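You operate a simulated robot arm through the tools that you are given. There is no shell and no other tool. Be economical: measure what you need, move in short steps, check, and stop when the job is done.

Carry out the task below with a simulated robot arm. There is one attempt and no reset: what you move stays moved.

JOB
Top up the gearbox to the mark on its sight glass.
Fine: pump only with the filler cap open and the oil spout over it; park the spout and shut the cap again. Where these are worked on the way, their far stop is far enough and under half their travel is too little: filler cap, oil spout.

The check looks at the end state, three seconds after you hand in, the way a careful person would. Anything else that was tipped, shoved, dropped, spilled or broken makes it a failure. A push-on lid holds only when it is set on centred and level and pressed home; a screw cap is set on level and turned clockwise until tight.

ROBOT AND FRAMES
A 6-joint arm with a fingered hand on a trunk, on a base that drives. Base frame: it is fixed to the floor where the robot stands at the start and does not move with it; the origin is under the middle of the robot, x ahead of it, y to its left, z up; the surface under the hand at the start is at about z = 85. Lengths are in cm, angles in rad, forces in N, time in s.
With the tool pointing down near the work surface it reaches from about 34 to 76 cm from the robot's upright axis, wherever it stands. Its first joint turns from -2.897 to 2.897 rad. Places, roughly: filler cap [50, 0, 110]; gearbox [50, -10, 100]; oil pump lever [50, 10, 120]; oil spout [50, 10, 120]. Payload 4 kg.
The tool frame sits at the grasp point between the pads (the TCP): z along the fingers, y along the line on which they close. The tips reach 2.6 cm beyond it. Largest opening 14.8 cm; the body of the gripper starts 7.3 cm behind the TCP. The gripper is a hand of 3 fingers: y runs from the thumb to the fingers, the wrist lies at [0, 0, -23.9] in the tool frame, and closing takes about 1.5 s.
Orientation is that of the tool frame in the base frame, as a unit quaternion [x, y, z, w]. With the fingers straight down and closing along the base's y, the tool's x points along the base's -x, its y along +y and its z along -z.

CONTROLS
- The arm moves only by the tool servo_tool. Its argument "steps" is a list of rows, each a list of 6 numbers: the shift along the tool's x, y, z in units of 50 mm (1.0 is 50 mm), then the turn, a rotation vector about the tool's x, y, z in units of 5 degrees (1.0 is 5 degrees). In form: [[tx, ty, tz, wx, wy, wz], ...]. A call has 1 to 12 rows; each row shifts and turns the commanded pose from where the row before left it, along the tool's axes as they then stand. "claw" is the closure in counts, from 0 (fully open) to 255 (shut), set as the call begins (left out, the last holds). A call with a number of a shift or a turn outside -1 to 1 is refused whole. Each row takes 0.2 s and may step no farther than 5 cm and 0.15 rad from the row before; otherwise, or with a gripper value out of range, the whole call is refused. Where a pose cannot be reached the arm comes as near as it can. A force on the tool above 60 N (or 10 N above the force at the start of the call, whichever is more), or a blocked arm, ends the call early, and 0.2 s more pass. Each finger travels about 15.3 cm/s and halts on what it meets, pressing with about 28 N; the grip force reading is that of the motor and also rises with nothing between the fingers. The clock runs only during rows and for 0.2 s after the last one: add rows that do not move to give the fingers time. It gives the time, the measured TCP pose, the force on the tool (base axes), the opening and the grip force at its end, in the units of the frame above (readings bear some noise), with the torque about the TCP (base axes, N m) and any sound that the robot's microphone picked up.
- Cameras (640 x 400 px; columns grow to the right, rows downward): "scene" is now at [1.53, 14.93, 156.13]; the picture's right is [-0.16, -0.99, 0.00], its down [-0.76, 0.13, -0.64] and it looks along [0.63, -0.10, -0.77] (base axes); focal length 254 px, centre (320, 200). "wrist" rides on the gripper at [6.8, -3.9, -9] in the tool frame; the picture's right is [0.50, 0.87, 0.00], its down [-0.66, 0.38, -0.65] and it looks along [-0.57, 0.33, 0.76] (tool axes); focal length 222 px, centre (320, 200). There is no depth. A picture from a camera that has moved, and an enlarged one, comes with that camera's place and axes in the base frame and with its lens.
- capture(camera): a new picture of that camera. The clock stands still meanwhile.
- lift_body(by): slides the trunk up (or, below 0, down) by that many cm; the arm and the scene camera ride with it, the base frame stays. It gives what a move gives, with no picture.
- drive_base(legs): drives the robot by 1 to 6 legs, each [ahead, left, turn to the left] in cm, cm and rad, along the robot's own axes; the way and the turn of a leg run together, so that a leg with both is an arc; at most 150 cm and 3.142 rad a leg. The arm and the cameras ride along, it lands a little off, and it stops where it bumps. It gives what a move gives.
- curl_fingers(finger1, finger2, thumb_bend): sets how far each is bent, from 0 (flat) to 1 (curled in); at 0.3 the hand is open as for a grip, at 0.7 the pads meet at the TCP. One left out holds its place. A second passes; each finger stops where it meets its share of the squeeze, and holds until it gets a number again. A gripper value or a shape takes the hand back. It gives what a move gives, with no picture; readings hold the bend of each and the force on the fingers (four entries, about 0 where the hand has none), thumb and palm.
- hand_shape(shape): the hand has 3 fingers and takes this shape, open, in about a second: jaw (thumb against the fingers, like two jaws); tri (thumb and two fingers); tip (a fingertip pinch); poke (one finger out to press); point (the index stretched); flat (the hand flat); cup (the hand cupped); fist (a fist). The gripper value then closes the fingers along that shape, each until it touches; the sizes above hold for jaw. It gives what a move gives, with no picture.
- head_to(pan, tilt): turns the head with the scene camera to pan (to the left, within 2.705 rad either way) and tilt (down, from -0.506 to 1.204), counted from straight ahead of the robot. It gives what a move gives.
- inspect(camera, box): a new picture of the part [left, top, right, bottom] of that camera's present view, enlarged. The clock stands still meanwhile.
- hand_in(): hands the job in; it is judged then, once.

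Work in short steps. Places have to be worked out from the pictures, the camera data and where the tool is seen: move nearer, look again, correct. Check each grasp and each placing, and mend what went wrong. You have 120 turns and 82 pictures in all, those below and enlarged ones among them. Open the gripper and draw the arm clear of the work before you hand the job in, unless the task says otherwise; then end with one line.

The tools are called after "Emit:" by a JSON object that holds its "method" and its "body". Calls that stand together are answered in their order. servo_tool: Moves the arm, as the interface text tells. Its arguments: {"type":"object","properties":{"steps":{"type":"array"},"claw":{"type":"number"}},"required":["steps"]} The other tools are called the same way: lift_body (by) slides the trunk up or down; hand_shape (shape) gives the hand a shape; curl_fingers (finger1, finger2, thumb_bend) moves the fingers one by one; drive_base (legs) drives the base; head_to (pan, tilt) turns the head that bears the scene camera; capture (camera) takes a picture; inspect (camera, box) takes an enlarged picture of a part of a camera's view; hand_in () hands the job in.

At the start:

```text
clock: 0.0
tcp_pos: [49.11, 1.72, 115.04]
tool_rot: [0.0, 1.0, 0.0, 0.0]
force: [0.1, 0.8, 0.9]
torque: [0.01, 0.02, -0.03]
grip_width: 14.79
grip_force: 0.1
shape: jaw
bend: [0.3, 0.3, 0.3]
finger forces: [0.0, 0.1, 0.0, 0.0, 0.0, 0.0]
trunk travel left (down, up): [-52.5, 6.5]
robot x, y, heading: [0.08, -0.43, 0.002]
head pan, tilt: [-0.164, 0.88]
```

scene: 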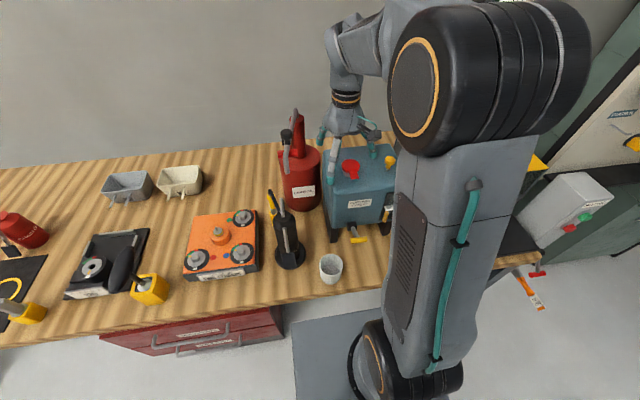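
wrist: 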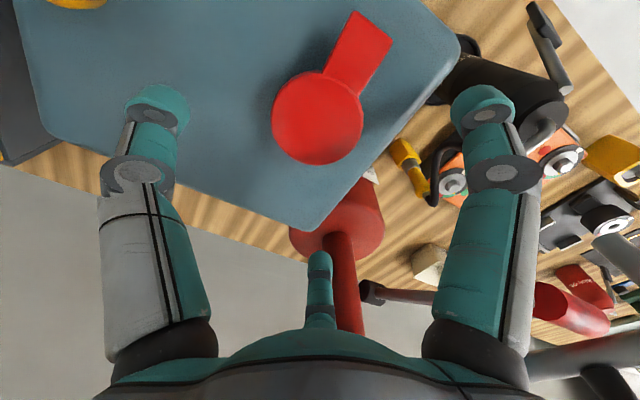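

The gearbox (blue-grey) with a red filler cap is under the hand, and the red oil can with spout and lever is to its left. I look closer.

Emit:
{"method": "inspect", "body": {"camera": "scene", "box": [250, 90, 410, 250]}}

Emit:
{"method": "inspect", "body": {"camera": "wrist", "box": [200, 0, 640, 330]}}

```text
2.50 times, centred on (330, 170) of scene
camera zoom: at [1.53, 14.93, 156.13], right [-0.16, -0.99, 0.0], down [-0.76, 0.13, -0.64], along [0.63, -0.1, -0.77], focal length 634 px, centre (295, 275)
```

zoom: 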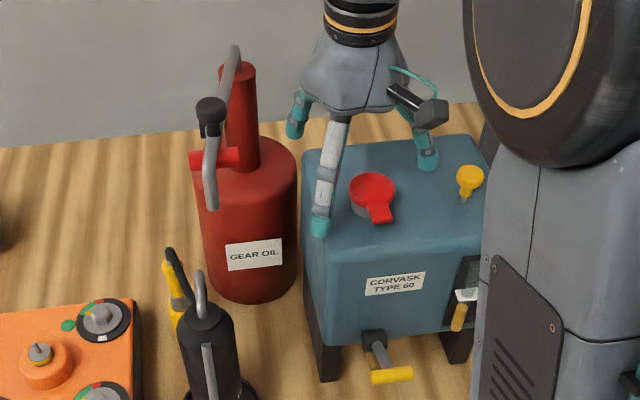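

```text
1.21 times, centred on (420, 165) of wrist
camera zoom: at [42.41, -2.24, 124.03], right [-0.5, 0.87, 0.0], down [0.66, 0.38, 0.65], along [0.57, 0.33, -0.76], focal length 269 px, centre (199, 242)
```

zoom: 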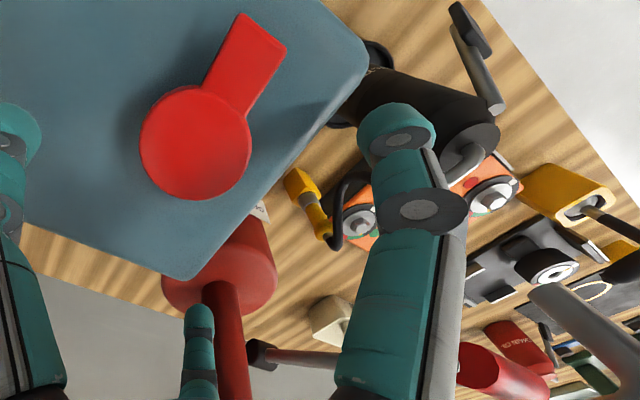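

The hand is above the gearbox. I raise it well clear, then back the base off for an unobstructed view.

Emit:
{"method": "servo_tool", "body": {"steps": [[0, 0, -1, 0, 0, 0], [0, 0, -1, 0, 0, 0], [0, 0, -1, 0, 0, 0], [0, 0, -1, 0, 0, 0]]}}

Emit:
{"method": "drive_base", "body": {"legs": [[-25, 0, 0]]}}

Emit:
{"method": "capture", "body": {"camera": "scene"}}

Emit:
{"method": "capture", "body": {"camera": "wrist"}}

```text
clock: 1.0
tcp_pos: [48.98, 1.69, 135.07]
tool_rot: [-0.001, 1.0, 0.0, 0.0]
force: [0.3, -0.1, 0.1]
torque: [0.0, 0.02, -0.06]
grip_width: 14.79
grip_force: 0.0
shape: jaw
bend: [0.3, 0.3, 0.3]
finger forces: [0.0, 0.0, 0.0, 0.0, 0.1, 0.0]
trunk travel left (down, up): [-52.5, 6.5]
robot x, y, heading: [0.37, -0.05, -0.001]
head pan, tilt: [-0.164, 0.88]
```

```text
clock: 2.8
tcp_pos: [24.09, 1.81, 134.98]
tool_rot: [0.0, 1.0, 0.0, 0.0]
force: [-0.6, 0.2, 0.0]
torque: [-0.01, -0.03, 0.0]
grip_width: 14.78
grip_force: 0.0
shape: jaw
bend: [0.3, 0.3, 0.3]
finger forces: [0.1, 0.0, 0.0, 0.0, 0.0, 0.0]
trunk travel left (down, up): [-52.5, 6.5]
robot x, y, heading: [-24.62, -0.09, -0.0]
head pan, tilt: [-0.164, 0.88]
```

```text
77 pictures are left
camera scene: at [-23.42, 14.93, 156.13], right [-0.16, -0.99, 0.0], down [-0.76, 0.13, -0.64], along [0.63, -0.1, -0.77], focal length 254 px, centre (320, 200)
```

scene: 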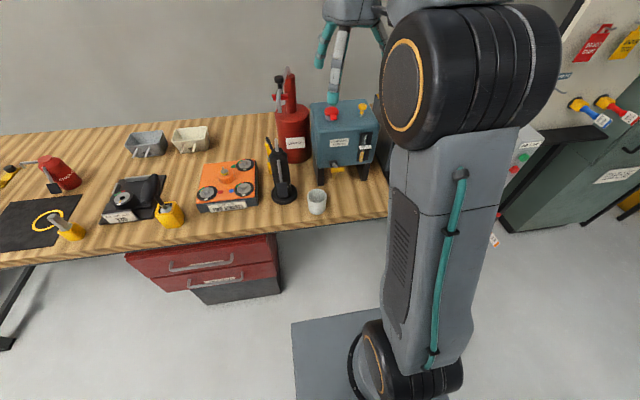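

```text
76 pictures are left
camera wrist: at [17.36, -2.08, 144.11], right [-0.5, 0.87, 0.0], down [0.65, 0.38, 0.65], along [0.57, 0.33, -0.76], focal length 222 px, centre (320, 200)
```

wrist: 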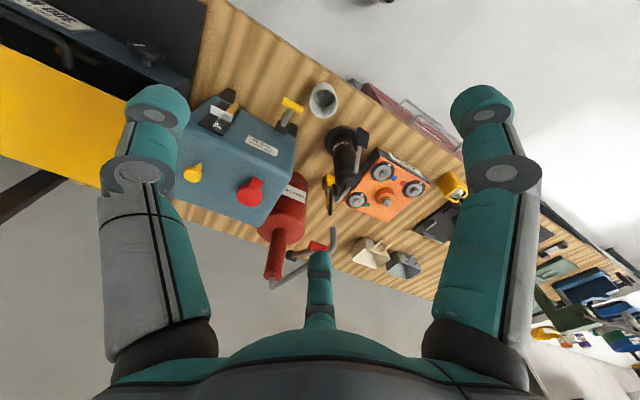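

Emit:
{"method": "inspect", "body": {"camera": "scene", "box": [260, 50, 400, 200]}}

Emit:
{"method": "inspect", "body": {"camera": "wrist", "box": [170, 80, 350, 300]}}

```text
2.67 times, centred on (330, 125) of scene
camera zoom: at [-23.42, 14.93, 156.13], right [-0.16, -0.99, 0.0], down [-0.76, 0.13, -0.64], along [0.63, -0.1, -0.77], focal length 677 px, centre (293, 400)
```

zoom: 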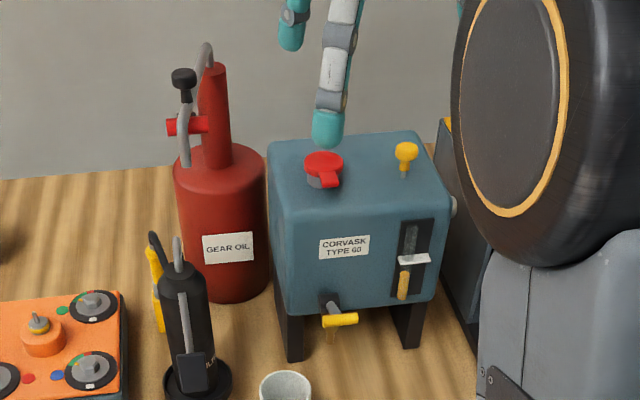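

```text
1.82 times, centred on (260, 190) of wrist
camera zoom: at [17.36, -2.08, 144.11], right [-0.5, 0.87, 0.0], down [0.65, 0.38, 0.65], along [0.57, 0.33, -0.76], focal length 404 px, centre (429, 218)
```

zoom: 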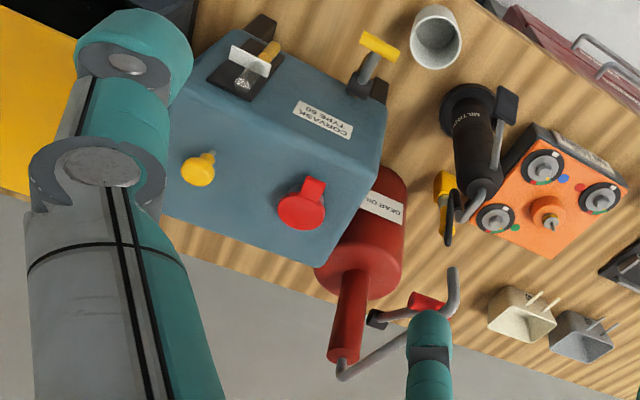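

The scene: red can has a grey gooseneck spout on its post and a lever with a black knob; the gearbox has a flip cap, and the sight glass is at its front right with a white mark above the oil. I drive back and look at the spout and cap from close above.

Emit:
{"method": "drive_base", "body": {"legs": [[25, 0, 0]]}}

Emit:
{"method": "capture", "body": {"camera": "wrist"}}

Emit:
{"method": "inspect", "body": {"camera": "scene", "box": [270, 90, 340, 160]}}

```text
clock: 4.6
tcp_pos: [48.74, 1.81, 134.92]
tool_rot: [0.001, 1.0, 0.0, 0.001]
force: [0.0, -0.3, 1.0]
torque: [0.02, 0.03, 0.01]
grip_width: 14.8
grip_force: 0.1
shape: jaw
bend: [0.3, 0.3, 0.3]
finger forces: [0.0, 0.0, 0.1, 0.0, 0.0, 0.0]
trunk travel left (down, up): [-52.5, 6.5]
robot x, y, heading: [-0.23, -0.19, 0.001]
head pan, tilt: [-0.164, 0.88]
```

```text
73 pictures are left
camera wrist: at [42.15, -2.17, 144.06], right [-0.5, 0.87, 0.0], down [0.66, 0.38, 0.65], along [0.57, 0.33, -0.76], focal length 222 px, centre (320, 200)
```

wrist: 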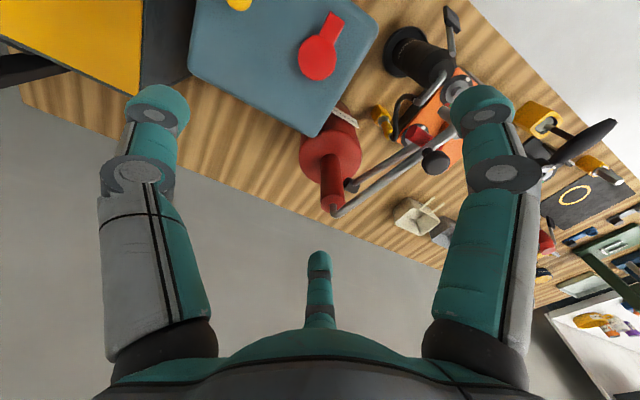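

```text
5.71 times, centred on (305, 125) of scene
camera zoom: at [1.4, 14.91, 156.13], right [-0.17, -0.99, 0.0], down [-0.76, 0.13, -0.64], along [0.63, -0.11, -0.77], focal length 1450 px, centre (406, 629)
```

zoom: 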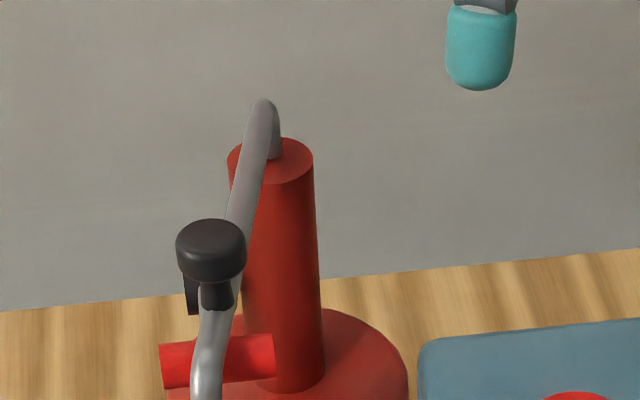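

Emit:
{"method": "inspect", "body": {"camera": "wrist", "box": [270, 60, 490, 240]}}

```text
2.22 times, centred on (380, 150) of wrist
camera zoom: at [42.15, -2.17, 144.06], right [-0.5, 0.87, 0.0], down [0.66, 0.38, 0.65], along [0.57, 0.33, -0.76], focal length 494 px, centre (187, 311)
```

zoom: 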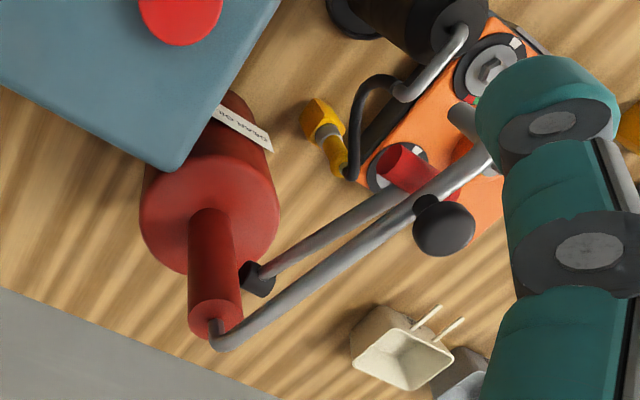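

Geometry: post axis ≈ (63.7, 11.3), spout knob ≈ (46.8, 14.6, 124), spout tip ≈ radius 22, cap ≈ (45, 0, 114). Lever is the lower grey bar ending in a red grip. Now a closer look at the cap and sight glass.

Emit:
{"method": "inspect", "body": {"camera": "scene", "box": [315, 135, 405, 225]}}

Emit:
{"method": "inspect", "body": {"camera": "wrist", "box": [270, 0, 390, 90]}}

```text
4.44 times, centred on (360, 180) of scene
camera zoom: at [1.4, 14.91, 156.13], right [-0.17, -0.99, 0.0], down [-0.76, 0.13, -0.64], along [0.63, -0.11, -0.77], focal length 1128 px, centre (142, 289)
```

zoom: 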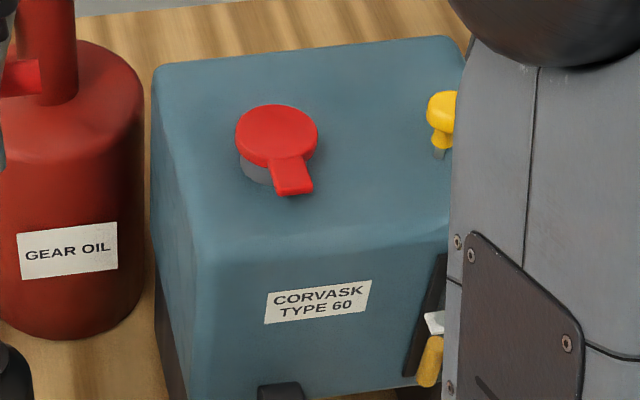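

```text
4.44 times, centred on (330, 45) of wrist
camera zoom: at [42.15, -2.17, 144.06], right [-0.5, 0.87, 0.0], down [0.66, 0.38, 0.65], along [0.57, 0.33, -0.76], focal length 987 px, centre (276, 889)
```

zoom: 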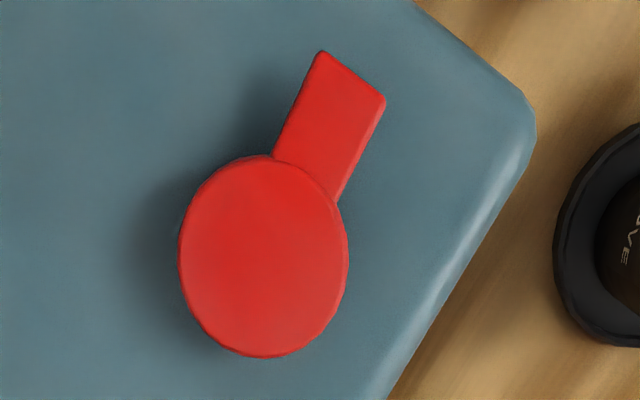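

Cap centre ≈ (46.1, -0.2, 113.3), tab pointing -x, its end at x≈42. A narrow pinch seems right, so I try the "tip" shape and look at it.

Emit:
{"method": "hand_shape", "body": {"shape": "tip"}}

Emit:
{"method": "capture", "body": {"camera": "wrist"}}

Emit:
{"method": "inspect", "body": {"camera": "scene", "box": [300, 0, 420, 120]}}

```text
clock: 5.5
tcp_pos: [48.84, 1.68, 134.95]
tool_rot: [0.001, 1.0, 0.0, 0.0]
force: [-0.6, 0.0, -0.5]
torque: [0.0, 0.0, -0.01]
grip_width: 14.81
grip_force: 0.0
shape: tip
bend: [0.3, 0.3, 0.3]
finger forces: [0.0, 0.1, 0.0, 0.0, 0.1, 0.0]
trunk travel left (down, up): [-52.5, 6.5]
robot x, y, heading: [-0.24, -0.21, -0.005]
head pan, tilt: [-0.164, 0.88]
```

```text
68 pictures are left
camera wrist: at [42.1, -2.17, 144.08], right [-0.5, 0.87, 0.0], down [0.66, 0.38, 0.65], along [0.57, 0.33, -0.76], focal length 222 px, centre (320, 200)
```

wrist: 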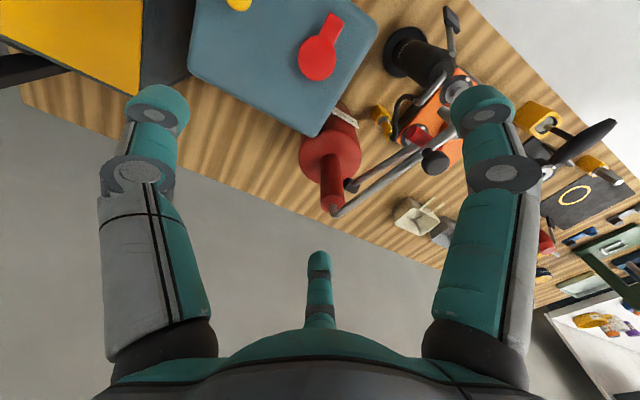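

```text
3.33 times, centred on (360, 60) of scene
camera zoom: at [1.35, 14.91, 156.13], right [-0.17, -0.99, 0.0], down [-0.76, 0.13, -0.64], along [0.63, -0.11, -0.77], focal length 846 px, centre (187, 667)
```

zoom: 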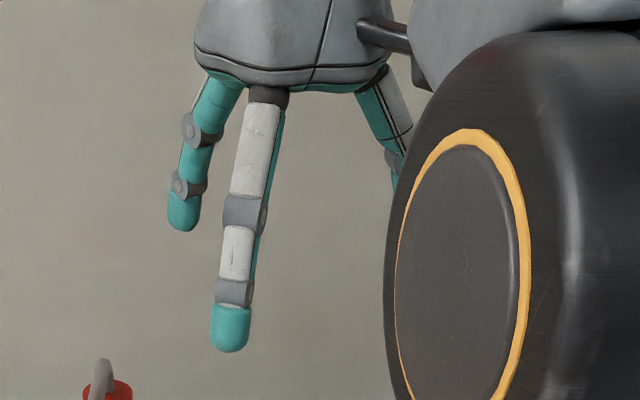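

The hand is a three-finger one. I close it in the air to see how the tip pinch meets.

Emit:
{"method": "servo_tool", "body": {"steps": [[0, 0, 0, 0, 0, 0], [0, 0, 0, 0, 0, 0], [0, 0, 0, 0, 0, 0], [0, 0, 0, 0, 0, 0], [0, 0, 0, 0, 0, 0]], "claw": 200}}

Emit:
{"method": "capture", "body": {"camera": "wrist"}}

Emit:
{"method": "inspect", "body": {"camera": "scene", "box": [300, 0, 420, 120]}}

```text
clock: 6.7
tcp_pos: [48.77, 1.61, 134.98]
tool_rot: [0.001, 1.0, 0.0, 0.0]
force: [-0.2, 0.9, -0.1]
torque: [-0.03, 0.01, 0.02]
grip_width: 3.23
grip_force: 0.1
shape: tip
bend: [0.76, 0.76, 0.7]
finger forces: [0.0, 0.0, 0.0, 0.0, 0.0, 0.0]
trunk travel left (down, up): [-52.5, 6.5]
robot x, y, heading: [-0.39, -0.02, 0.0]
head pan, tilt: [-0.164, 0.88]
```

```text
66 pictures are left
camera wrist: at [42.1, -2.17, 144.08], right [-0.5, 0.87, 0.0], down [0.66, 0.38, 0.65], along [0.57, 0.33, -0.76], focal length 222 px, centre (320, 200)
```

wrist: 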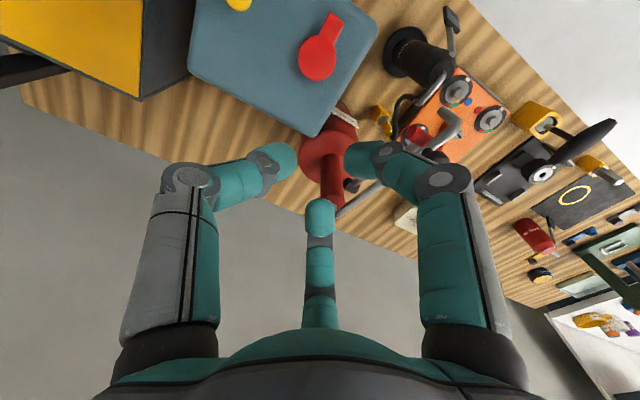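

```text
3.33 times, centred on (360, 60) of scene
camera zoom: at [1.34, 14.91, 156.13], right [-0.17, -0.99, 0.0], down [-0.76, 0.13, -0.64], along [0.63, -0.11, -0.77], focal length 846 px, centre (187, 667)
```

zoom: 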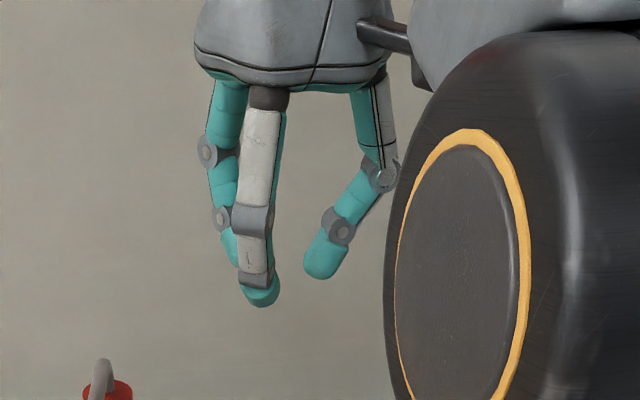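

The pinch is radial. A single stretched finger may hook under the tab better, so I check the "poke" shape.

Emit:
{"method": "hand_shape", "body": {"shape": "poke"}}

Emit:
{"method": "capture", "body": {"camera": "wrist"}}

Emit:
{"method": "inspect", "body": {"camera": "scene", "box": [300, 0, 420, 120]}}

```text
clock: 7.6
tcp_pos: [48.67, 1.61, 134.98]
tool_rot: [0.001, 1.0, 0.0, 0.0]
force: [0.3, -0.1, -0.4]
torque: [-0.02, -0.04, -0.01]
grip_width: 0.01
grip_force: 0.1
shape: poke
bend: [1.0, 1.0, 0.4]
finger forces: [0.1, 0.0, 0.0, 0.0, 0.0, 0.1]
trunk travel left (down, up): [-52.5, 6.5]
robot x, y, heading: [-0.29, -0.07, -0.006]
head pan, tilt: [-0.164, 0.88]
```

```text
64 pictures are left
camera wrist: at [42.1, -2.17, 144.08], right [-0.5, 0.87, 0.0], down [0.66, 0.38, 0.65], along [0.57, 0.33, -0.76], focal length 222 px, centre (320, 200)
```

wrist: 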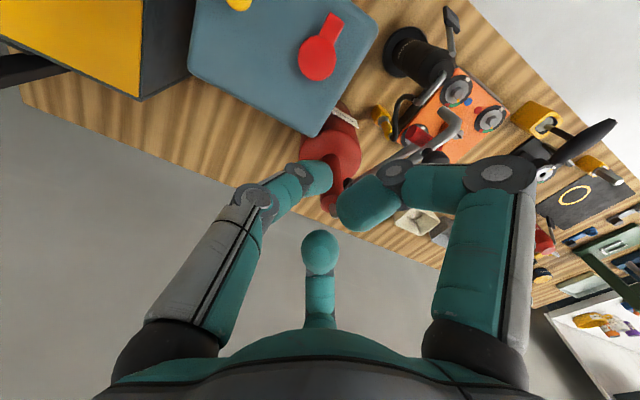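

```text
3.33 times, centred on (360, 60) of scene
camera zoom: at [1.34, 14.91, 156.13], right [-0.17, -0.99, 0.0], down [-0.76, 0.13, -0.64], along [0.63, -0.11, -0.77], focal length 846 px, centre (187, 667)
```

zoom: 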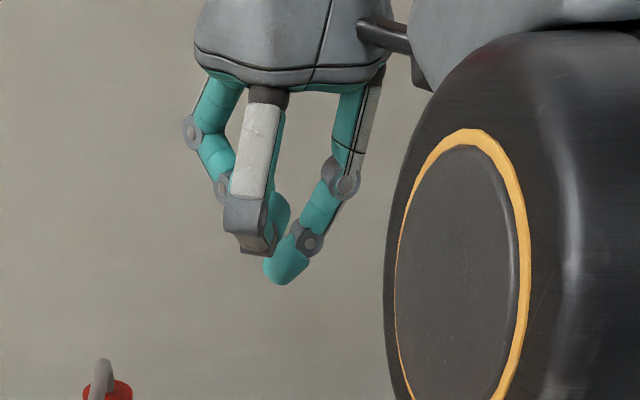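

In "poke" the thumb sticks out in front of the curled fingers with its tip near the TCP axis: a good hook for lifting the tab from the front. I back off 15 cm and turn the hand so the thumb is on the robot's side, then tilt.

Emit:
{"method": "drive_base", "body": {"legs": [[-15, 0, 0]]}}

Emit:
{"method": "servo_tool", "body": {"steps": [[0, 0, 0, 0, 0, 1], [0, 0, 0, 0, 0, 1], [0, 0, 0, 0, 0, 1], [0, 0, 0, 0, 0, 1], [0, 0, 0, 0, 0, 1], [0, 0, 0, 0, 0, 1], [0, 0, 0, 0, 0, 1], [0, 0, 0, 0, 0, 1], [0, 0, 0, 0, 0, 1], [0, 0, 0, 0, 0, 1], [0, 0, 0, 0, 0, 1], [0, 0, 0, 0, 0, 1]]}}

Emit:
{"method": "servo_tool", "body": {"steps": [[0, 0, 0, 0, 0, 1], [0, 0, 0, 0, 0, 1], [0, 0, 0, 0, 0, 1], [0, 0, 0, 0, 0, 1], [0, 0, 0, 0, 0, 1], [0, 0, 0, 0, 0, 1], [0, 0, 0, -1, 0, 0], [0, 0, 0, -1, 0, 0], [0, 0, 0, -1, 0, 0], [0, 0, 0, -1, 0, 0], [0, 0, 0, -1, 0, 0], [0, 0, 0, -1, 0, 0]]}}

Emit:
{"method": "servo_tool", "body": {"steps": [[0, 0, 0, -1, 0, 0], [0, 0, 0, -1, 0, 0], [0, 0, 0, -1, 0, 0], [0, 0, 0, 0, 0, 0]]}}

Emit:
{"method": "capture", "body": {"camera": "wrist"}}

Emit:
{"method": "capture", "body": {"camera": "scene"}}

```text
clock: 9.0
tcp_pos: [33.76, 1.77, 135.02]
tool_rot: [0.0, 1.0, 0.0, 0.001]
force: [-0.5, 0.2, -0.7]
torque: [-0.03, -0.01, -0.01]
grip_width: 0.03
grip_force: 0.1
shape: poke
bend: [1.0, 1.0, 0.4]
finger forces: [0.0, 0.1, 0.1, 0.0, 0.1, 0.0]
trunk travel left (down, up): [-52.5, 6.5]
robot x, y, heading: [-14.85, 0.17, -0.001]
head pan, tilt: [-0.164, 0.88]
```

```text
clock: 11.6
tcp_pos: [33.89, 1.71, 134.93]
tool_rot: [0.5, 0.866, 0.001, 0.0]
force: [0.1, 0.4, 0.4]
torque: [-0.01, 0.02, -0.01]
grip_width: 0.0
grip_force: 0.1
shape: poke
bend: [1.0, 1.0, 0.4]
finger forces: [0.0, 0.0, 0.0, 0.0, 0.0, 0.0]
trunk travel left (down, up): [-52.5, 6.5]
robot x, y, heading: [-14.83, -0.1, -0.005]
head pan, tilt: [-0.164, 0.88]
```

```text
clock: 14.2
tcp_pos: [33.85, 1.85, 135.1]
tool_rot: [0.682, 0.683, 0.183, 0.184]
force: [-0.4, 0.2, 1.0]
torque: [0.01, 0.0, -0.01]
grip_width: 0.01
grip_force: 0.1
shape: poke
bend: [1.0, 1.0, 0.4]
finger forces: [0.0, 0.0, 0.0, 0.0, 0.1, 0.0]
trunk travel left (down, up): [-52.5, 6.5]
robot x, y, heading: [-15.2, 0.05, 0.001]
head pan, tilt: [-0.164, 0.88]
```

```text
clock: 15.2
tcp_pos: [33.82, 1.82, 135.11]
tool_rot: [0.653, 0.653, 0.271, 0.271]
force: [-0.2, -0.4, 0.1]
torque: [-0.01, 0.01, -0.02]
grip_width: 0.0
grip_force: 0.1
shape: poke
bend: [1.0, 1.0, 0.4]
finger forces: [0.1, 0.0, 0.1, 0.1, 0.1, 0.1]
trunk travel left (down, up): [-52.5, 6.5]
robot x, y, heading: [-14.95, 0.2, 0.004]
head pan, tilt: [-0.164, 0.88]
```

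```text
62 pictures are left
camera wrist: at [24.78, 8.57, 138.71], right [0.61, 0.5, 0.61], down [-0.2, -0.66, 0.73], along [0.77, -0.57, -0.3], focal length 222 px, centre (320, 200)
```

wrist: 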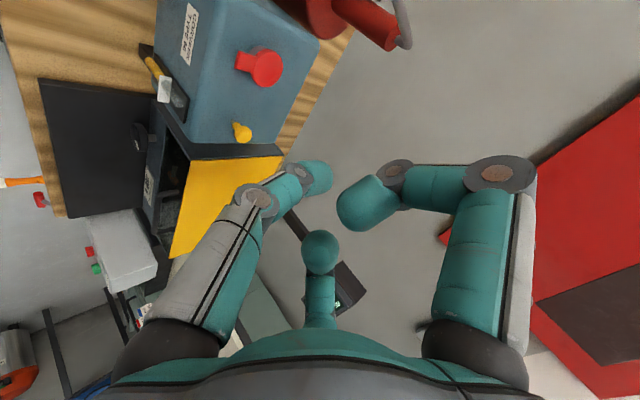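

```text
61 pictures are left
camera scene: at [-13.61, 14.93, 156.13], right [-0.16, -0.99, 0.0], down [-0.76, 0.13, -0.64], along [0.63, -0.1, -0.77], focal length 254 px, centre (320, 200)
```

scene: 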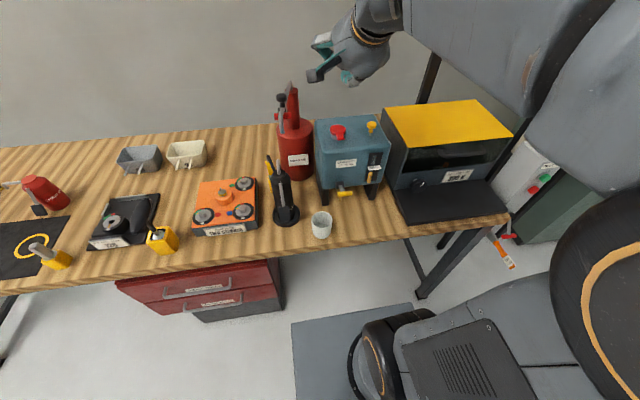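

Now the gearbox is unobstructed; I take an enlarged view of it, the cap and the can.

Emit:
{"method": "inspect", "body": {"camera": "scene", "box": [305, 105, 400, 205]}}

Emit:
{"method": "inspect", "body": {"camera": "wrist", "box": [150, 0, 340, 180]}}

```text
4.00 times, centred on (352, 155) of scene
camera zoom: at [-13.61, 14.93, 156.13], right [-0.16, -0.99, 0.0], down [-0.76, 0.13, -0.64], along [0.63, -0.1, -0.77], focal length 1015 px, centre (190, 380)
```

zoom: 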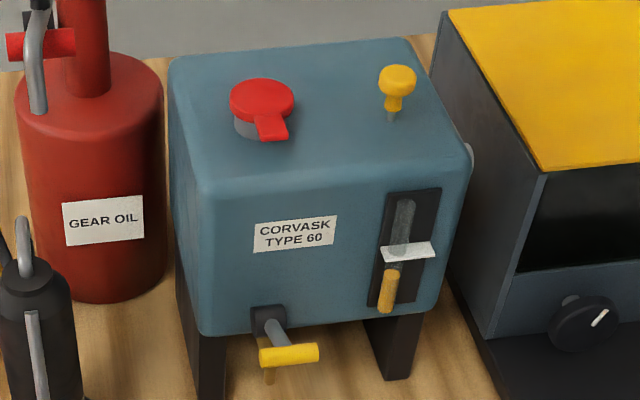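

```text
2.22 times, centred on (245, 90) of wrist
camera zoom: at [24.78, 8.57, 138.71], right [0.61, 0.5, 0.61], down [-0.2, -0.66, 0.73], along [0.77, -0.57, -0.3], focal length 494 px, centre (487, 444)
```

zoom: 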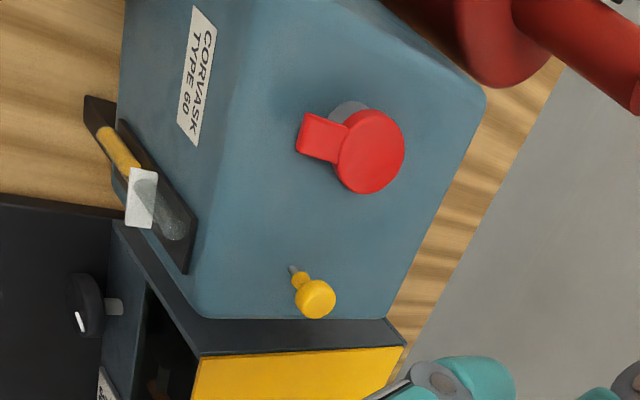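

The lid is on a short neck, ~2 cm gap under the tab. I bring the thumb down in front of the tab, stopping at TCP z≈120 for a look.

Emit:
{"method": "servo_tool", "body": {"steps": [[-0.095, -0.453, 0.608, 0, 0, 0], [-0.095, -0.453, 0.608, 0, 0, 0], [-0.095, -0.453, 0.608, 0, 0, 0], [-0.095, -0.453, 0.608, 0, 0, 0], [0, 0, 0, 0, 0, 0]]}}

Emit:
{"method": "capture", "body": {"camera": "wrist"}}

Emit:
{"method": "inspect", "body": {"camera": "scene", "box": [295, 60, 405, 160]}}

```text
clock: 16.4
tcp_pos: [35.9, -0.16, 120.01]
tool_rot: [0.653, 0.653, 0.27, 0.272]
force: [0.5, -0.5, -1.3]
torque: [-0.05, 0.05, 0.0]
grip_width: 0.0
grip_force: 0.0
shape: poke
bend: [1.0, 1.0, 0.4]
finger forces: [0.0, 0.0, 0.0, 0.1, 0.1, 0.0]
trunk travel left (down, up): [-52.5, 6.5]
robot x, y, heading: [-15.16, 0.35, -0.002]
head pan, tilt: [-0.164, 0.88]
```

```text
58 pictures are left
camera wrist: at [26.96, 6.75, 123.64], right [0.61, 0.5, 0.61], down [-0.2, -0.66, 0.73], along [0.77, -0.57, -0.3], focal length 222 px, centre (320, 200)
```

wrist: 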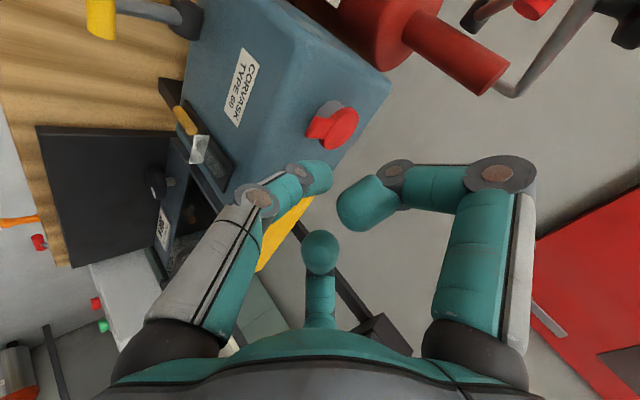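

```text
4.00 times, centred on (350, 110) of scene
camera zoom: at [-13.57, 14.93, 156.13], right [-0.16, -0.99, 0.0], down [-0.76, 0.13, -0.64], along [0.63, -0.1, -0.77], focal length 1015 px, centre (200, 560)
```

zoom: 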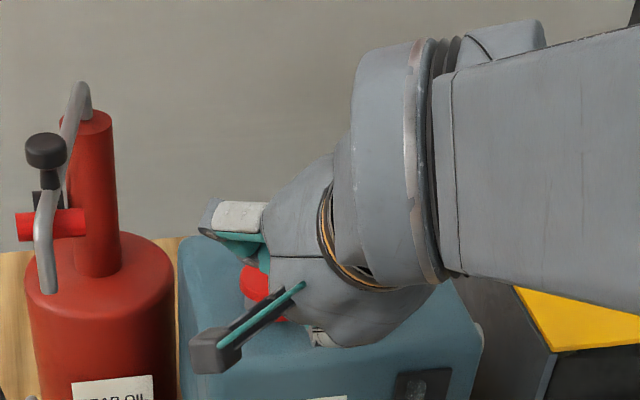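

Emit:
{"method": "inspect", "body": {"camera": "wrist", "box": [240, 70, 400, 230]}}

```text
2.50 times, centred on (320, 150) of wrist
camera zoom: at [26.96, 6.75, 123.64], right [0.61, 0.5, 0.61], down [-0.2, -0.66, 0.73], along [0.77, -0.57, -0.3], focal length 555 px, centre (320, 325)
```

zoom: 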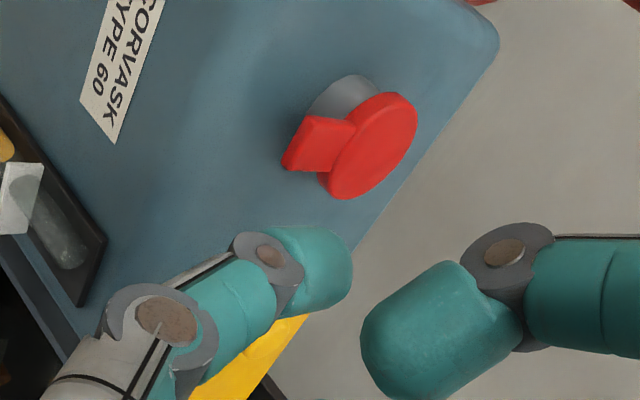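

Cap tab: y≈-0.2, top z≈112.9; box top ≈110.2. The thumb is nearly horizontal now. I lower it to just in front of the tab.

Emit:
{"method": "servo_tool", "body": {"steps": [[0, -0.311, 0.608, 0, 0, 0], [0, -0.311, 0.608, 0, 0, 0], [0, 0, 0, 0, 0, 0]]}}

Emit:
{"method": "inspect", "body": {"camera": "wrist", "box": [240, 70, 400, 230]}}

```text
clock: 17.2
tcp_pos: [38.21, 0.02, 113.48]
tool_rot: [0.654, 0.653, 0.271, 0.271]
force: [0.5, 0.3, 0.0]
torque: [-0.01, 0.01, -0.01]
grip_width: 0.0
grip_force: 0.1
shape: poke
bend: [1.0, 1.0, 0.4]
finger forces: [0.0, 0.1, 0.0, 0.0, 0.1, 0.0]
trunk travel left (down, up): [-52.5, 6.5]
robot x, y, heading: [-14.89, -0.18, 0.002]
head pan, tilt: [-0.164, 0.88]
```

```text
2.50 times, centred on (320, 150) of wrist
camera zoom: at [29.09, 6.85, 117.09], right [0.61, 0.5, 0.61], down [-0.2, -0.66, 0.73], along [0.77, -0.57, -0.3], focal length 555 px, centre (320, 325)
```

zoom: 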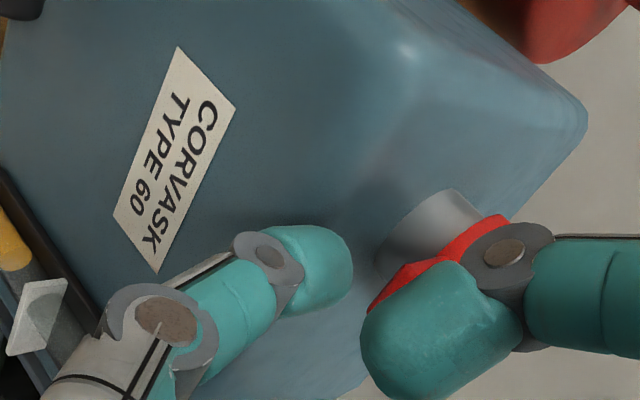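

Clear so far, curled fingers sit above the tab level. I go down 0.7 cm, then forward 2.5 cm in small steps under the tab.

Emit:
{"method": "servo_tool", "body": {"steps": [[0, -0.099, 0.099, 0, 0, 0], [0, 0, 0, 0, 0, 0]]}}

Emit:
{"method": "servo_tool", "body": {"steps": [[0, 0.1, 0.1, 0, 0, 0], [0, 0.1, 0.1, 0, 0, 0], [0, 0.1, 0.1, 0, 0, 0], [0, 0.05, 0.05, 0, 0, 0], [0, 0, 0, 0, 0, 0]]}}

Emit:
{"method": "inspect", "body": {"camera": "wrist", "box": [240, 70, 400, 230]}}

```text
clock: 17.8
tcp_pos: [38.09, -0.01, 112.88]
tool_rot: [0.653, 0.654, 0.271, 0.271]
force: [-0.5, 0.5, 4.4]
torque: [-0.04, -0.08, 0.0]
grip_width: 0.01
grip_force: 0.0
shape: poke
bend: [1.0, 1.0, 0.4]
finger forces: [0.0, 0.0, 0.1, 0.1, 4.2, 0.1]
trunk travel left (down, up): [-52.5, 6.5]
robot x, y, heading: [-15.1, -0.08, -0.0]
head pan, tilt: [-0.164, 0.88]
```

```text
clock: 19.0
tcp_pos: [40.5, -0.12, 112.79]
tool_rot: [0.653, 0.653, 0.27, 0.271]
force: [-4.2, -0.3, 8.7]
torque: [0.0, 0.1, -0.01]
grip_width: 0.03
grip_force: 0.1
shape: poke
bend: [1.0, 1.0, 0.94]
finger forces: [0.0, 0.0, 0.1, 0.0, 9.9, 0.1]
trunk travel left (down, up): [-52.5, 6.5]
robot x, y, heading: [-15.05, -0.38, -0.001]
head pan, tilt: [-0.164, 0.88]
```

```text
2.50 times, centred on (320, 150) of wrist
camera zoom: at [31.51, 6.78, 116.46], right [0.61, 0.5, 0.61], down [-0.19, -0.66, 0.73], along [0.77, -0.57, -0.3], focal length 555 px, centre (320, 325)
```

zoom: 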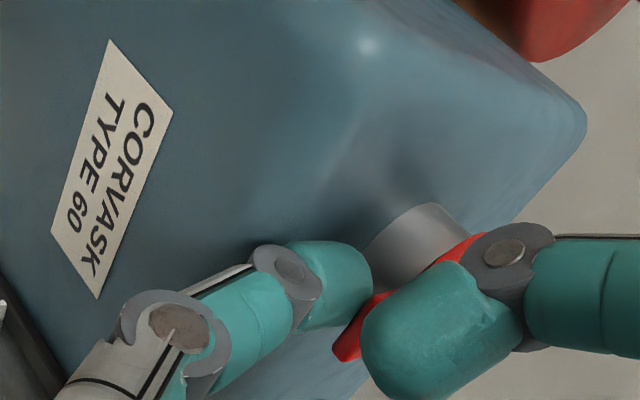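

The thumb tip is beneath the tab with light contact. I raise it 1.5 cm and look whether the lid lifts.

Emit:
{"method": "servo_tool", "body": {"steps": [[0, 0.1, -0.1, 0, 0, 0], [0, 0.112, -0.112, 0, 0, 0], [0, 0, 0, 0, 0, 0]]}}

Emit:
{"method": "inspect", "body": {"camera": "wrist", "box": [240, 70, 400, 230]}}

```text
clock: 19.8
tcp_pos: [40.44, 0.01, 114.36]
tool_rot: [0.654, 0.653, 0.271, 0.27]
force: [0.3, 0.2, -0.6]
torque: [0.03, 0.0, -0.02]
grip_width: 0.02
grip_force: 0.1
shape: poke
bend: [1.0, 1.0, 0.4]
finger forces: [0.1, 0.1, 0.0, 0.0, 0.3, 0.0]
trunk travel left (down, up): [-52.5, 6.5]
robot x, y, heading: [-15.0, 0.17, -0.002]
head pan, tilt: [-0.164, 0.88]
```

```text
2.50 times, centred on (320, 150) of wrist
camera zoom: at [31.5, 6.79, 118.02], right [0.61, 0.5, 0.61], down [-0.19, -0.66, 0.73], along [0.77, -0.57, -0.3], focal length 555 px, centre (320, 325)
```

zoom: 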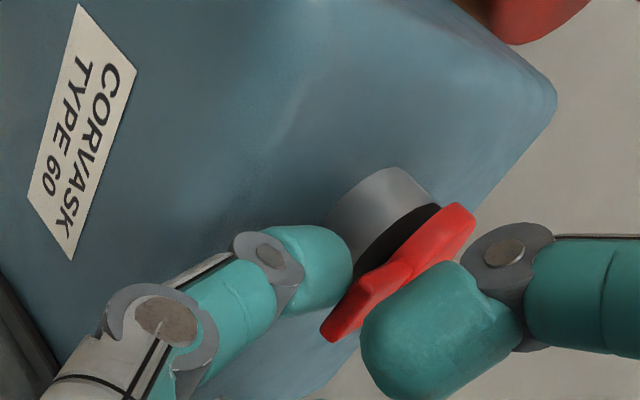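

The lid hinges at the back and is lifting. I continue on an arc up and forward.

Emit:
{"method": "servo_tool", "body": {"steps": [[0, 0.255, -0.17, 0, 0, 0], [0, 0.283, -0.113, 0, 0, 0], [0, 0.297, -0.042, 0, 0, 0], [0, 0, 0, 0, 0, 0]]}}

Emit:
{"method": "inspect", "body": {"camera": "wrist", "box": [240, 70, 400, 230]}}

```text
clock: 20.8
tcp_pos: [42.49, -0.25, 118.5]
tool_rot: [0.653, 0.653, 0.271, 0.271]
force: [-0.1, -0.4, -0.4]
torque: [-0.03, 0.03, 0.02]
grip_width: 0.0
grip_force: 0.1
shape: poke
bend: [1.0, 1.0, 0.4]
finger forces: [0.0, 0.0, 0.1, 0.1, 0.2, 0.0]
trunk travel left (down, up): [-52.5, 6.5]
robot x, y, heading: [-15.12, -0.08, 0.001]
head pan, tilt: [-0.164, 0.88]
```

```text
2.50 times, centred on (320, 150) of wrist
camera zoom: at [33.44, 6.61, 122.03], right [0.61, 0.5, 0.61], down [-0.2, -0.66, 0.73], along [0.77, -0.57, -0.3], focal length 555 px, centre (320, 325)
```

zoom: 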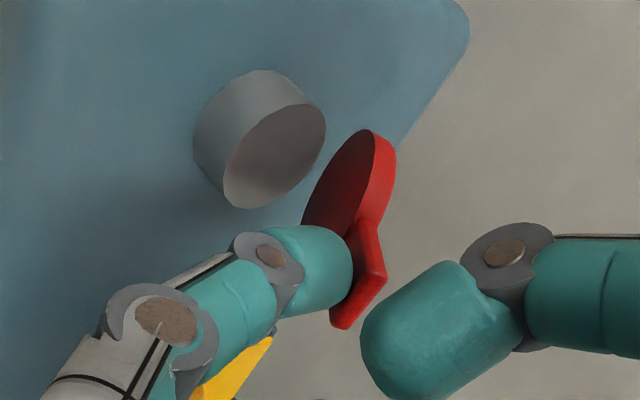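

The lid is about 60° open. I keep pushing forward over the top.

Emit:
{"method": "servo_tool", "body": {"steps": [[0, 0.283, 0.057, 0, 0, 0], [0, 0.269, 0.156, 0, 0, 0], [0, 0.212, 0.212, 0, 0, 0], [0, 0.17, 0.255, 0, 0, 0], [0, 0, 0, 0, 0, 0]]}}

Emit:
{"method": "capture", "body": {"camera": "wrist"}}

```text
clock: 22.0
tcp_pos: [47.96, -0.19, 119.4]
tool_rot: [0.653, 0.654, 0.271, 0.271]
force: [-15.1, 1.3, 6.0]
torque: [0.01, 0.18, 0.0]
grip_width: 0.0
grip_force: 0.1
shape: poke
bend: [1.0, 1.0, 0.39]
finger forces: [0.0, 0.1, 0.0, 0.0, 16.4, 0.0]
trunk travel left (down, up): [-52.5, 6.5]
robot x, y, heading: [-15.67, 0.07, 0.002]
head pan, tilt: [-0.164, 0.88]
```

```text
51 pictures are left
camera wrist: at [38.88, 6.7, 123.08], right [0.61, 0.5, 0.61], down [-0.2, -0.66, 0.73], along [0.77, -0.57, -0.3], focal length 222 px, centre (320, 200)
```

wrist: 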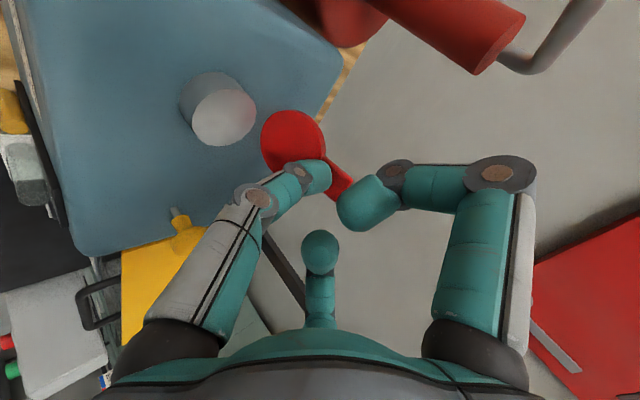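

15 N resistance: the cap is at its far stop, past vertical. I back off and up and check it stays.

Emit:
{"method": "servo_tool", "body": {"steps": [[0, -0.424, -0.424, 0, 0, 0], [0, -0.424, -0.424, 0, 0, 0], [0, 0.354, -0.354, 0, 0, 0], [0, 0.424, -0.424, 0, 0, 0], [0, 0.424, -0.424, 0, 0, 0], [0, 0.424, -0.424, 0, 0, 0], [0, 0.424, -0.424, 0, 0, 0], [0, 0, 0, 0, 0, 0]]}}

Emit:
{"method": "capture", "body": {"camera": "wrist"}}

Emit:
{"method": "capture", "body": {"camera": "scene"}}

```text
clock: 23.8
tcp_pos: [41.97, -0.16, 134.07]
tool_rot: [0.653, 0.654, 0.27, 0.27]
force: [0.6, 0.4, -0.3]
torque: [-0.07, -0.05, -0.02]
grip_width: 0.0
grip_force: 0.1
shape: poke
bend: [1.0, 1.0, 0.4]
finger forces: [0.1, 0.0, 0.0, 0.1, 0.0, 0.1]
trunk travel left (down, up): [-52.5, 6.5]
robot x, y, heading: [-15.4, 0.04, -0.002]
head pan, tilt: [-0.164, 0.88]
```

```text
50 pictures are left
camera wrist: at [33.01, 6.59, 137.69], right [0.61, 0.5, 0.61], down [-0.2, -0.66, 0.73], along [0.77, -0.57, -0.3], focal length 222 px, centre (320, 200)
```

wrist: 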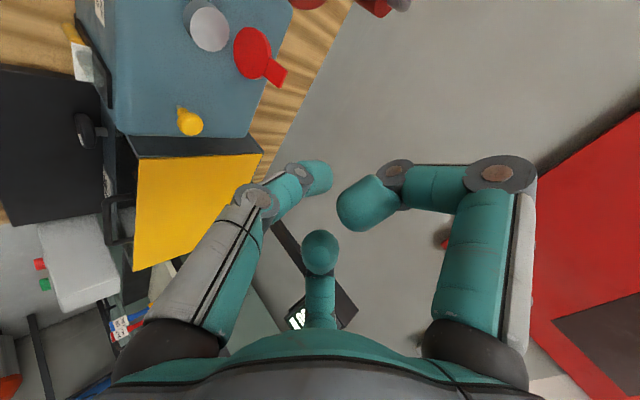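

```text
49 pictures are left
camera scene: at [-13.61, 14.93, 156.13], right [-0.16, -0.99, 0.0], down [-0.76, 0.13, -0.64], along [0.63, -0.1, -0.77], focal length 254 px, centre (320, 200)
```

scene: 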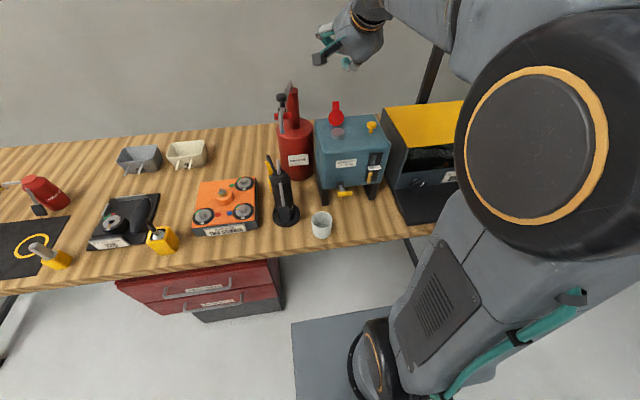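

The cap is open and stays. The red lever grip lies at about (46.7, 15, 118) just behind the spout's drop (x≈43.5, z 115.5–120), so I must push the spout with the thumb kept in front of the lever. I move out to y≈20 and partly down, then look.

Emit:
{"method": "servo_tool", "body": {"steps": [[1, 0, 0, 0, 0, 0], [1, 0, 0, 0, 0, 0], [1, 0, 0, 0, 0, 0], [1, 0, 0, 0, 0, 0], [0, -0.545, 0.587, 0, 0, 0], [0, -0.545, 0.587, 0, 0, 0], [0, 0, 0, 0, 0, 0]]}}

Emit:
{"method": "capture", "body": {"camera": "wrist"}}

Emit:
{"method": "inspect", "body": {"camera": "scene", "box": [230, 50, 350, 150]}}

```text
clock: 25.4
tcp_pos: [42.65, 19.83, 125.79]
tool_rot: [0.653, 0.654, 0.27, 0.271]
force: [0.0, 0.0, 0.3]
torque: [-0.02, -0.04, -0.01]
grip_width: 0.01
grip_force: 0.0
shape: poke
bend: [1.0, 1.0, 0.4]
finger forces: [0.0, 0.0, 0.0, 0.1, 0.1, 0.0]
trunk travel left (down, up): [-52.5, 6.5]
robot x, y, heading: [-15.25, -0.29, -0.002]
head pan, tilt: [-0.164, 0.88]
```

```text
48 pictures are left
camera wrist: at [33.49, 26.67, 129.38], right [0.61, 0.5, 0.61], down [-0.2, -0.66, 0.73], along [0.77, -0.57, -0.3], focal length 222 px, centre (320, 200)
```

wrist: 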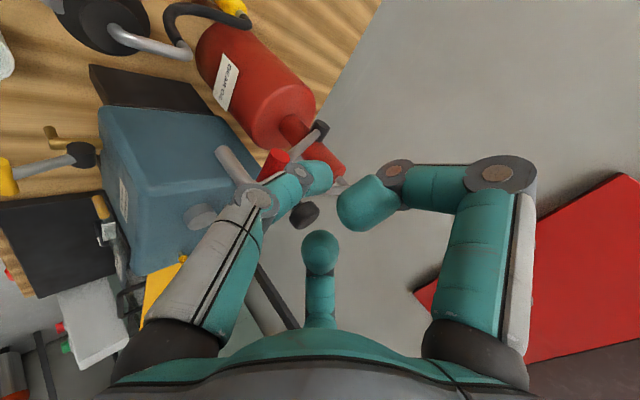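

```text
4.00 times, centred on (290, 100) of scene
camera zoom: at [-13.58, 14.95, 156.13], right [-0.16, -0.99, 0.0], down [-0.76, 0.13, -0.64], along [0.63, -0.1, -0.77], focal length 1015 px, centre (440, 600)
```

zoom: 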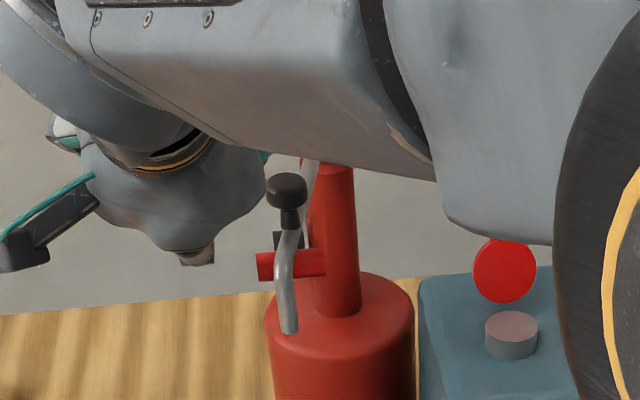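

Spout drop end ≈ (42.7, 15.6, 116.5). I lower to z≈119.5 with the thumb in front of the lever grip, then approach 2 cm.

Emit:
{"method": "servo_tool", "body": {"steps": [[0, -0.527, 0.364, 0, 0, 0], [0, -0.527, 0.364, 0, 0, 0], [-0.3, 0, 0, 0, 0, 0], [0, 0, 0, 0, 0, 0]]}}

Emit:
{"method": "capture", "body": {"camera": "wrist"}}

```text
clock: 26.4
tcp_pos: [41.29, 18.47, 119.32]
tool_rot: [0.653, 0.653, 0.271, 0.271]
force: [0.5, 0.4, 0.5]
torque: [0.0, -0.01, 0.01]
grip_width: 0.0
grip_force: 0.1
shape: poke
bend: [1.0, 1.0, 0.4]
finger forces: [0.0, 0.0, 0.1, 0.0, 0.1, 0.0]
trunk travel left (down, up): [-52.5, 6.5]
robot x, y, heading: [-14.89, 0.12, -0.001]
head pan, tilt: [-0.164, 0.88]
```

```text
46 pictures are left
camera wrist: at [32.25, 25.19, 123.15], right [0.61, 0.5, 0.61], down [-0.2, -0.66, 0.73], along [0.77, -0.57, -0.3], focal length 222 px, centre (320, 200)
```

wrist: 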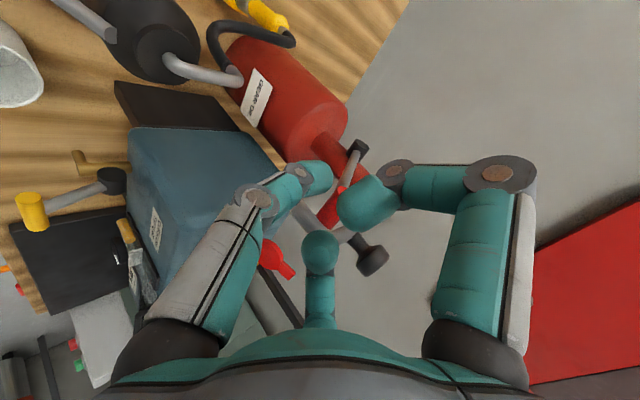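

Positions look right: the drop tube is directly beyond the thumb. I push toward -y in small steps.

Emit:
{"method": "servo_tool", "body": {"steps": [[-0.2, 0, 0, 0, 0, 0], [-0.2, 0, 0, 0, 0, 0], [-0.2, 0, 0, 0, 0, 0], [0, 0, 0, 0, 0, 0]]}}

Emit:
{"method": "inspect", "body": {"camera": "wrist", "box": [220, 100, 420, 300]}}

```text
clock: 27.4
tcp_pos: [41.32, 15.45, 119.47]
tool_rot: [0.653, 0.653, 0.271, 0.271]
force: [0.2, -0.3, 0.5]
torque: [-0.03, 0.03, 0.01]
grip_width: 0.0
grip_force: 0.1
shape: poke
bend: [1.0, 1.0, 0.4]
finger forces: [0.1, 0.0, 0.1, 0.0, 0.2, 0.0]
trunk travel left (down, up): [-52.5, 6.5]
robot x, y, heading: [-14.89, 0.3, 0.001]
head pan, tilt: [-0.164, 0.88]
```

```text
2.00 times, centred on (320, 200) of wrist
camera zoom: at [32.22, 22.19, 123.08], right [0.61, 0.5, 0.61], down [-0.2, -0.66, 0.73], along [0.77, -0.57, -0.3], focal length 444 px, centre (320, 200)
```

zoom: 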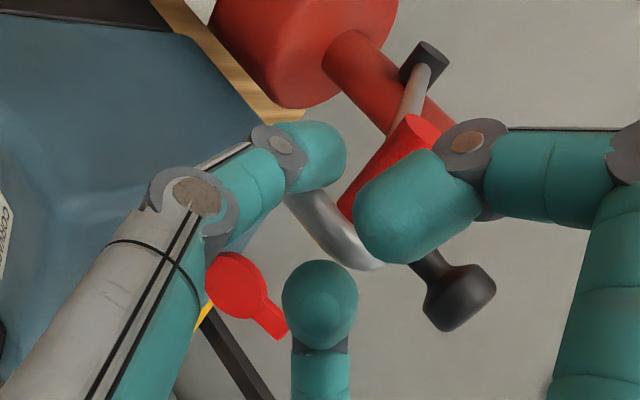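

Emit:
{"method": "servo_tool", "body": {"steps": [[-0.25, 0, 0, 0, 0, 0], [-0.25, 0, 0, 0, 0, 0], [-0.25, 0, 0, 0, 0, 0], [-0.25, 0, 0, 0, 0, 0], [0, 0, 0, 0, 0, 0]]}}

Emit:
{"method": "inspect", "body": {"camera": "wrist", "box": [220, 100, 420, 300]}}

```text
clock: 28.6
tcp_pos: [41.39, 10.33, 119.58]
tool_rot: [0.653, 0.654, 0.271, 0.27]
force: [0.2, -0.4, 0.0]
torque: [0.01, -0.02, -0.02]
grip_width: 0.0
grip_force: 0.1
shape: poke
bend: [1.0, 1.0, 0.4]
finger forces: [0.0, 0.1, 0.0, 0.0, 0.1, 0.0]
trunk travel left (down, up): [-52.5, 6.5]
robot x, y, heading: [-15.01, -0.01, -0.003]
head pan, tilt: [-0.164, 0.88]
```

```text
2.00 times, centred on (320, 200) of wrist
camera zoom: at [32.27, 17.15, 123.18], right [0.61, 0.5, 0.61], down [-0.2, -0.66, 0.73], along [0.77, -0.57, -0.3], focal length 444 px, centre (320, 200)
```

zoom: 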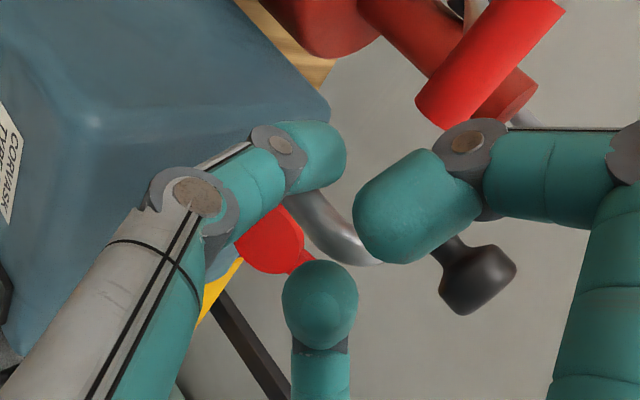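

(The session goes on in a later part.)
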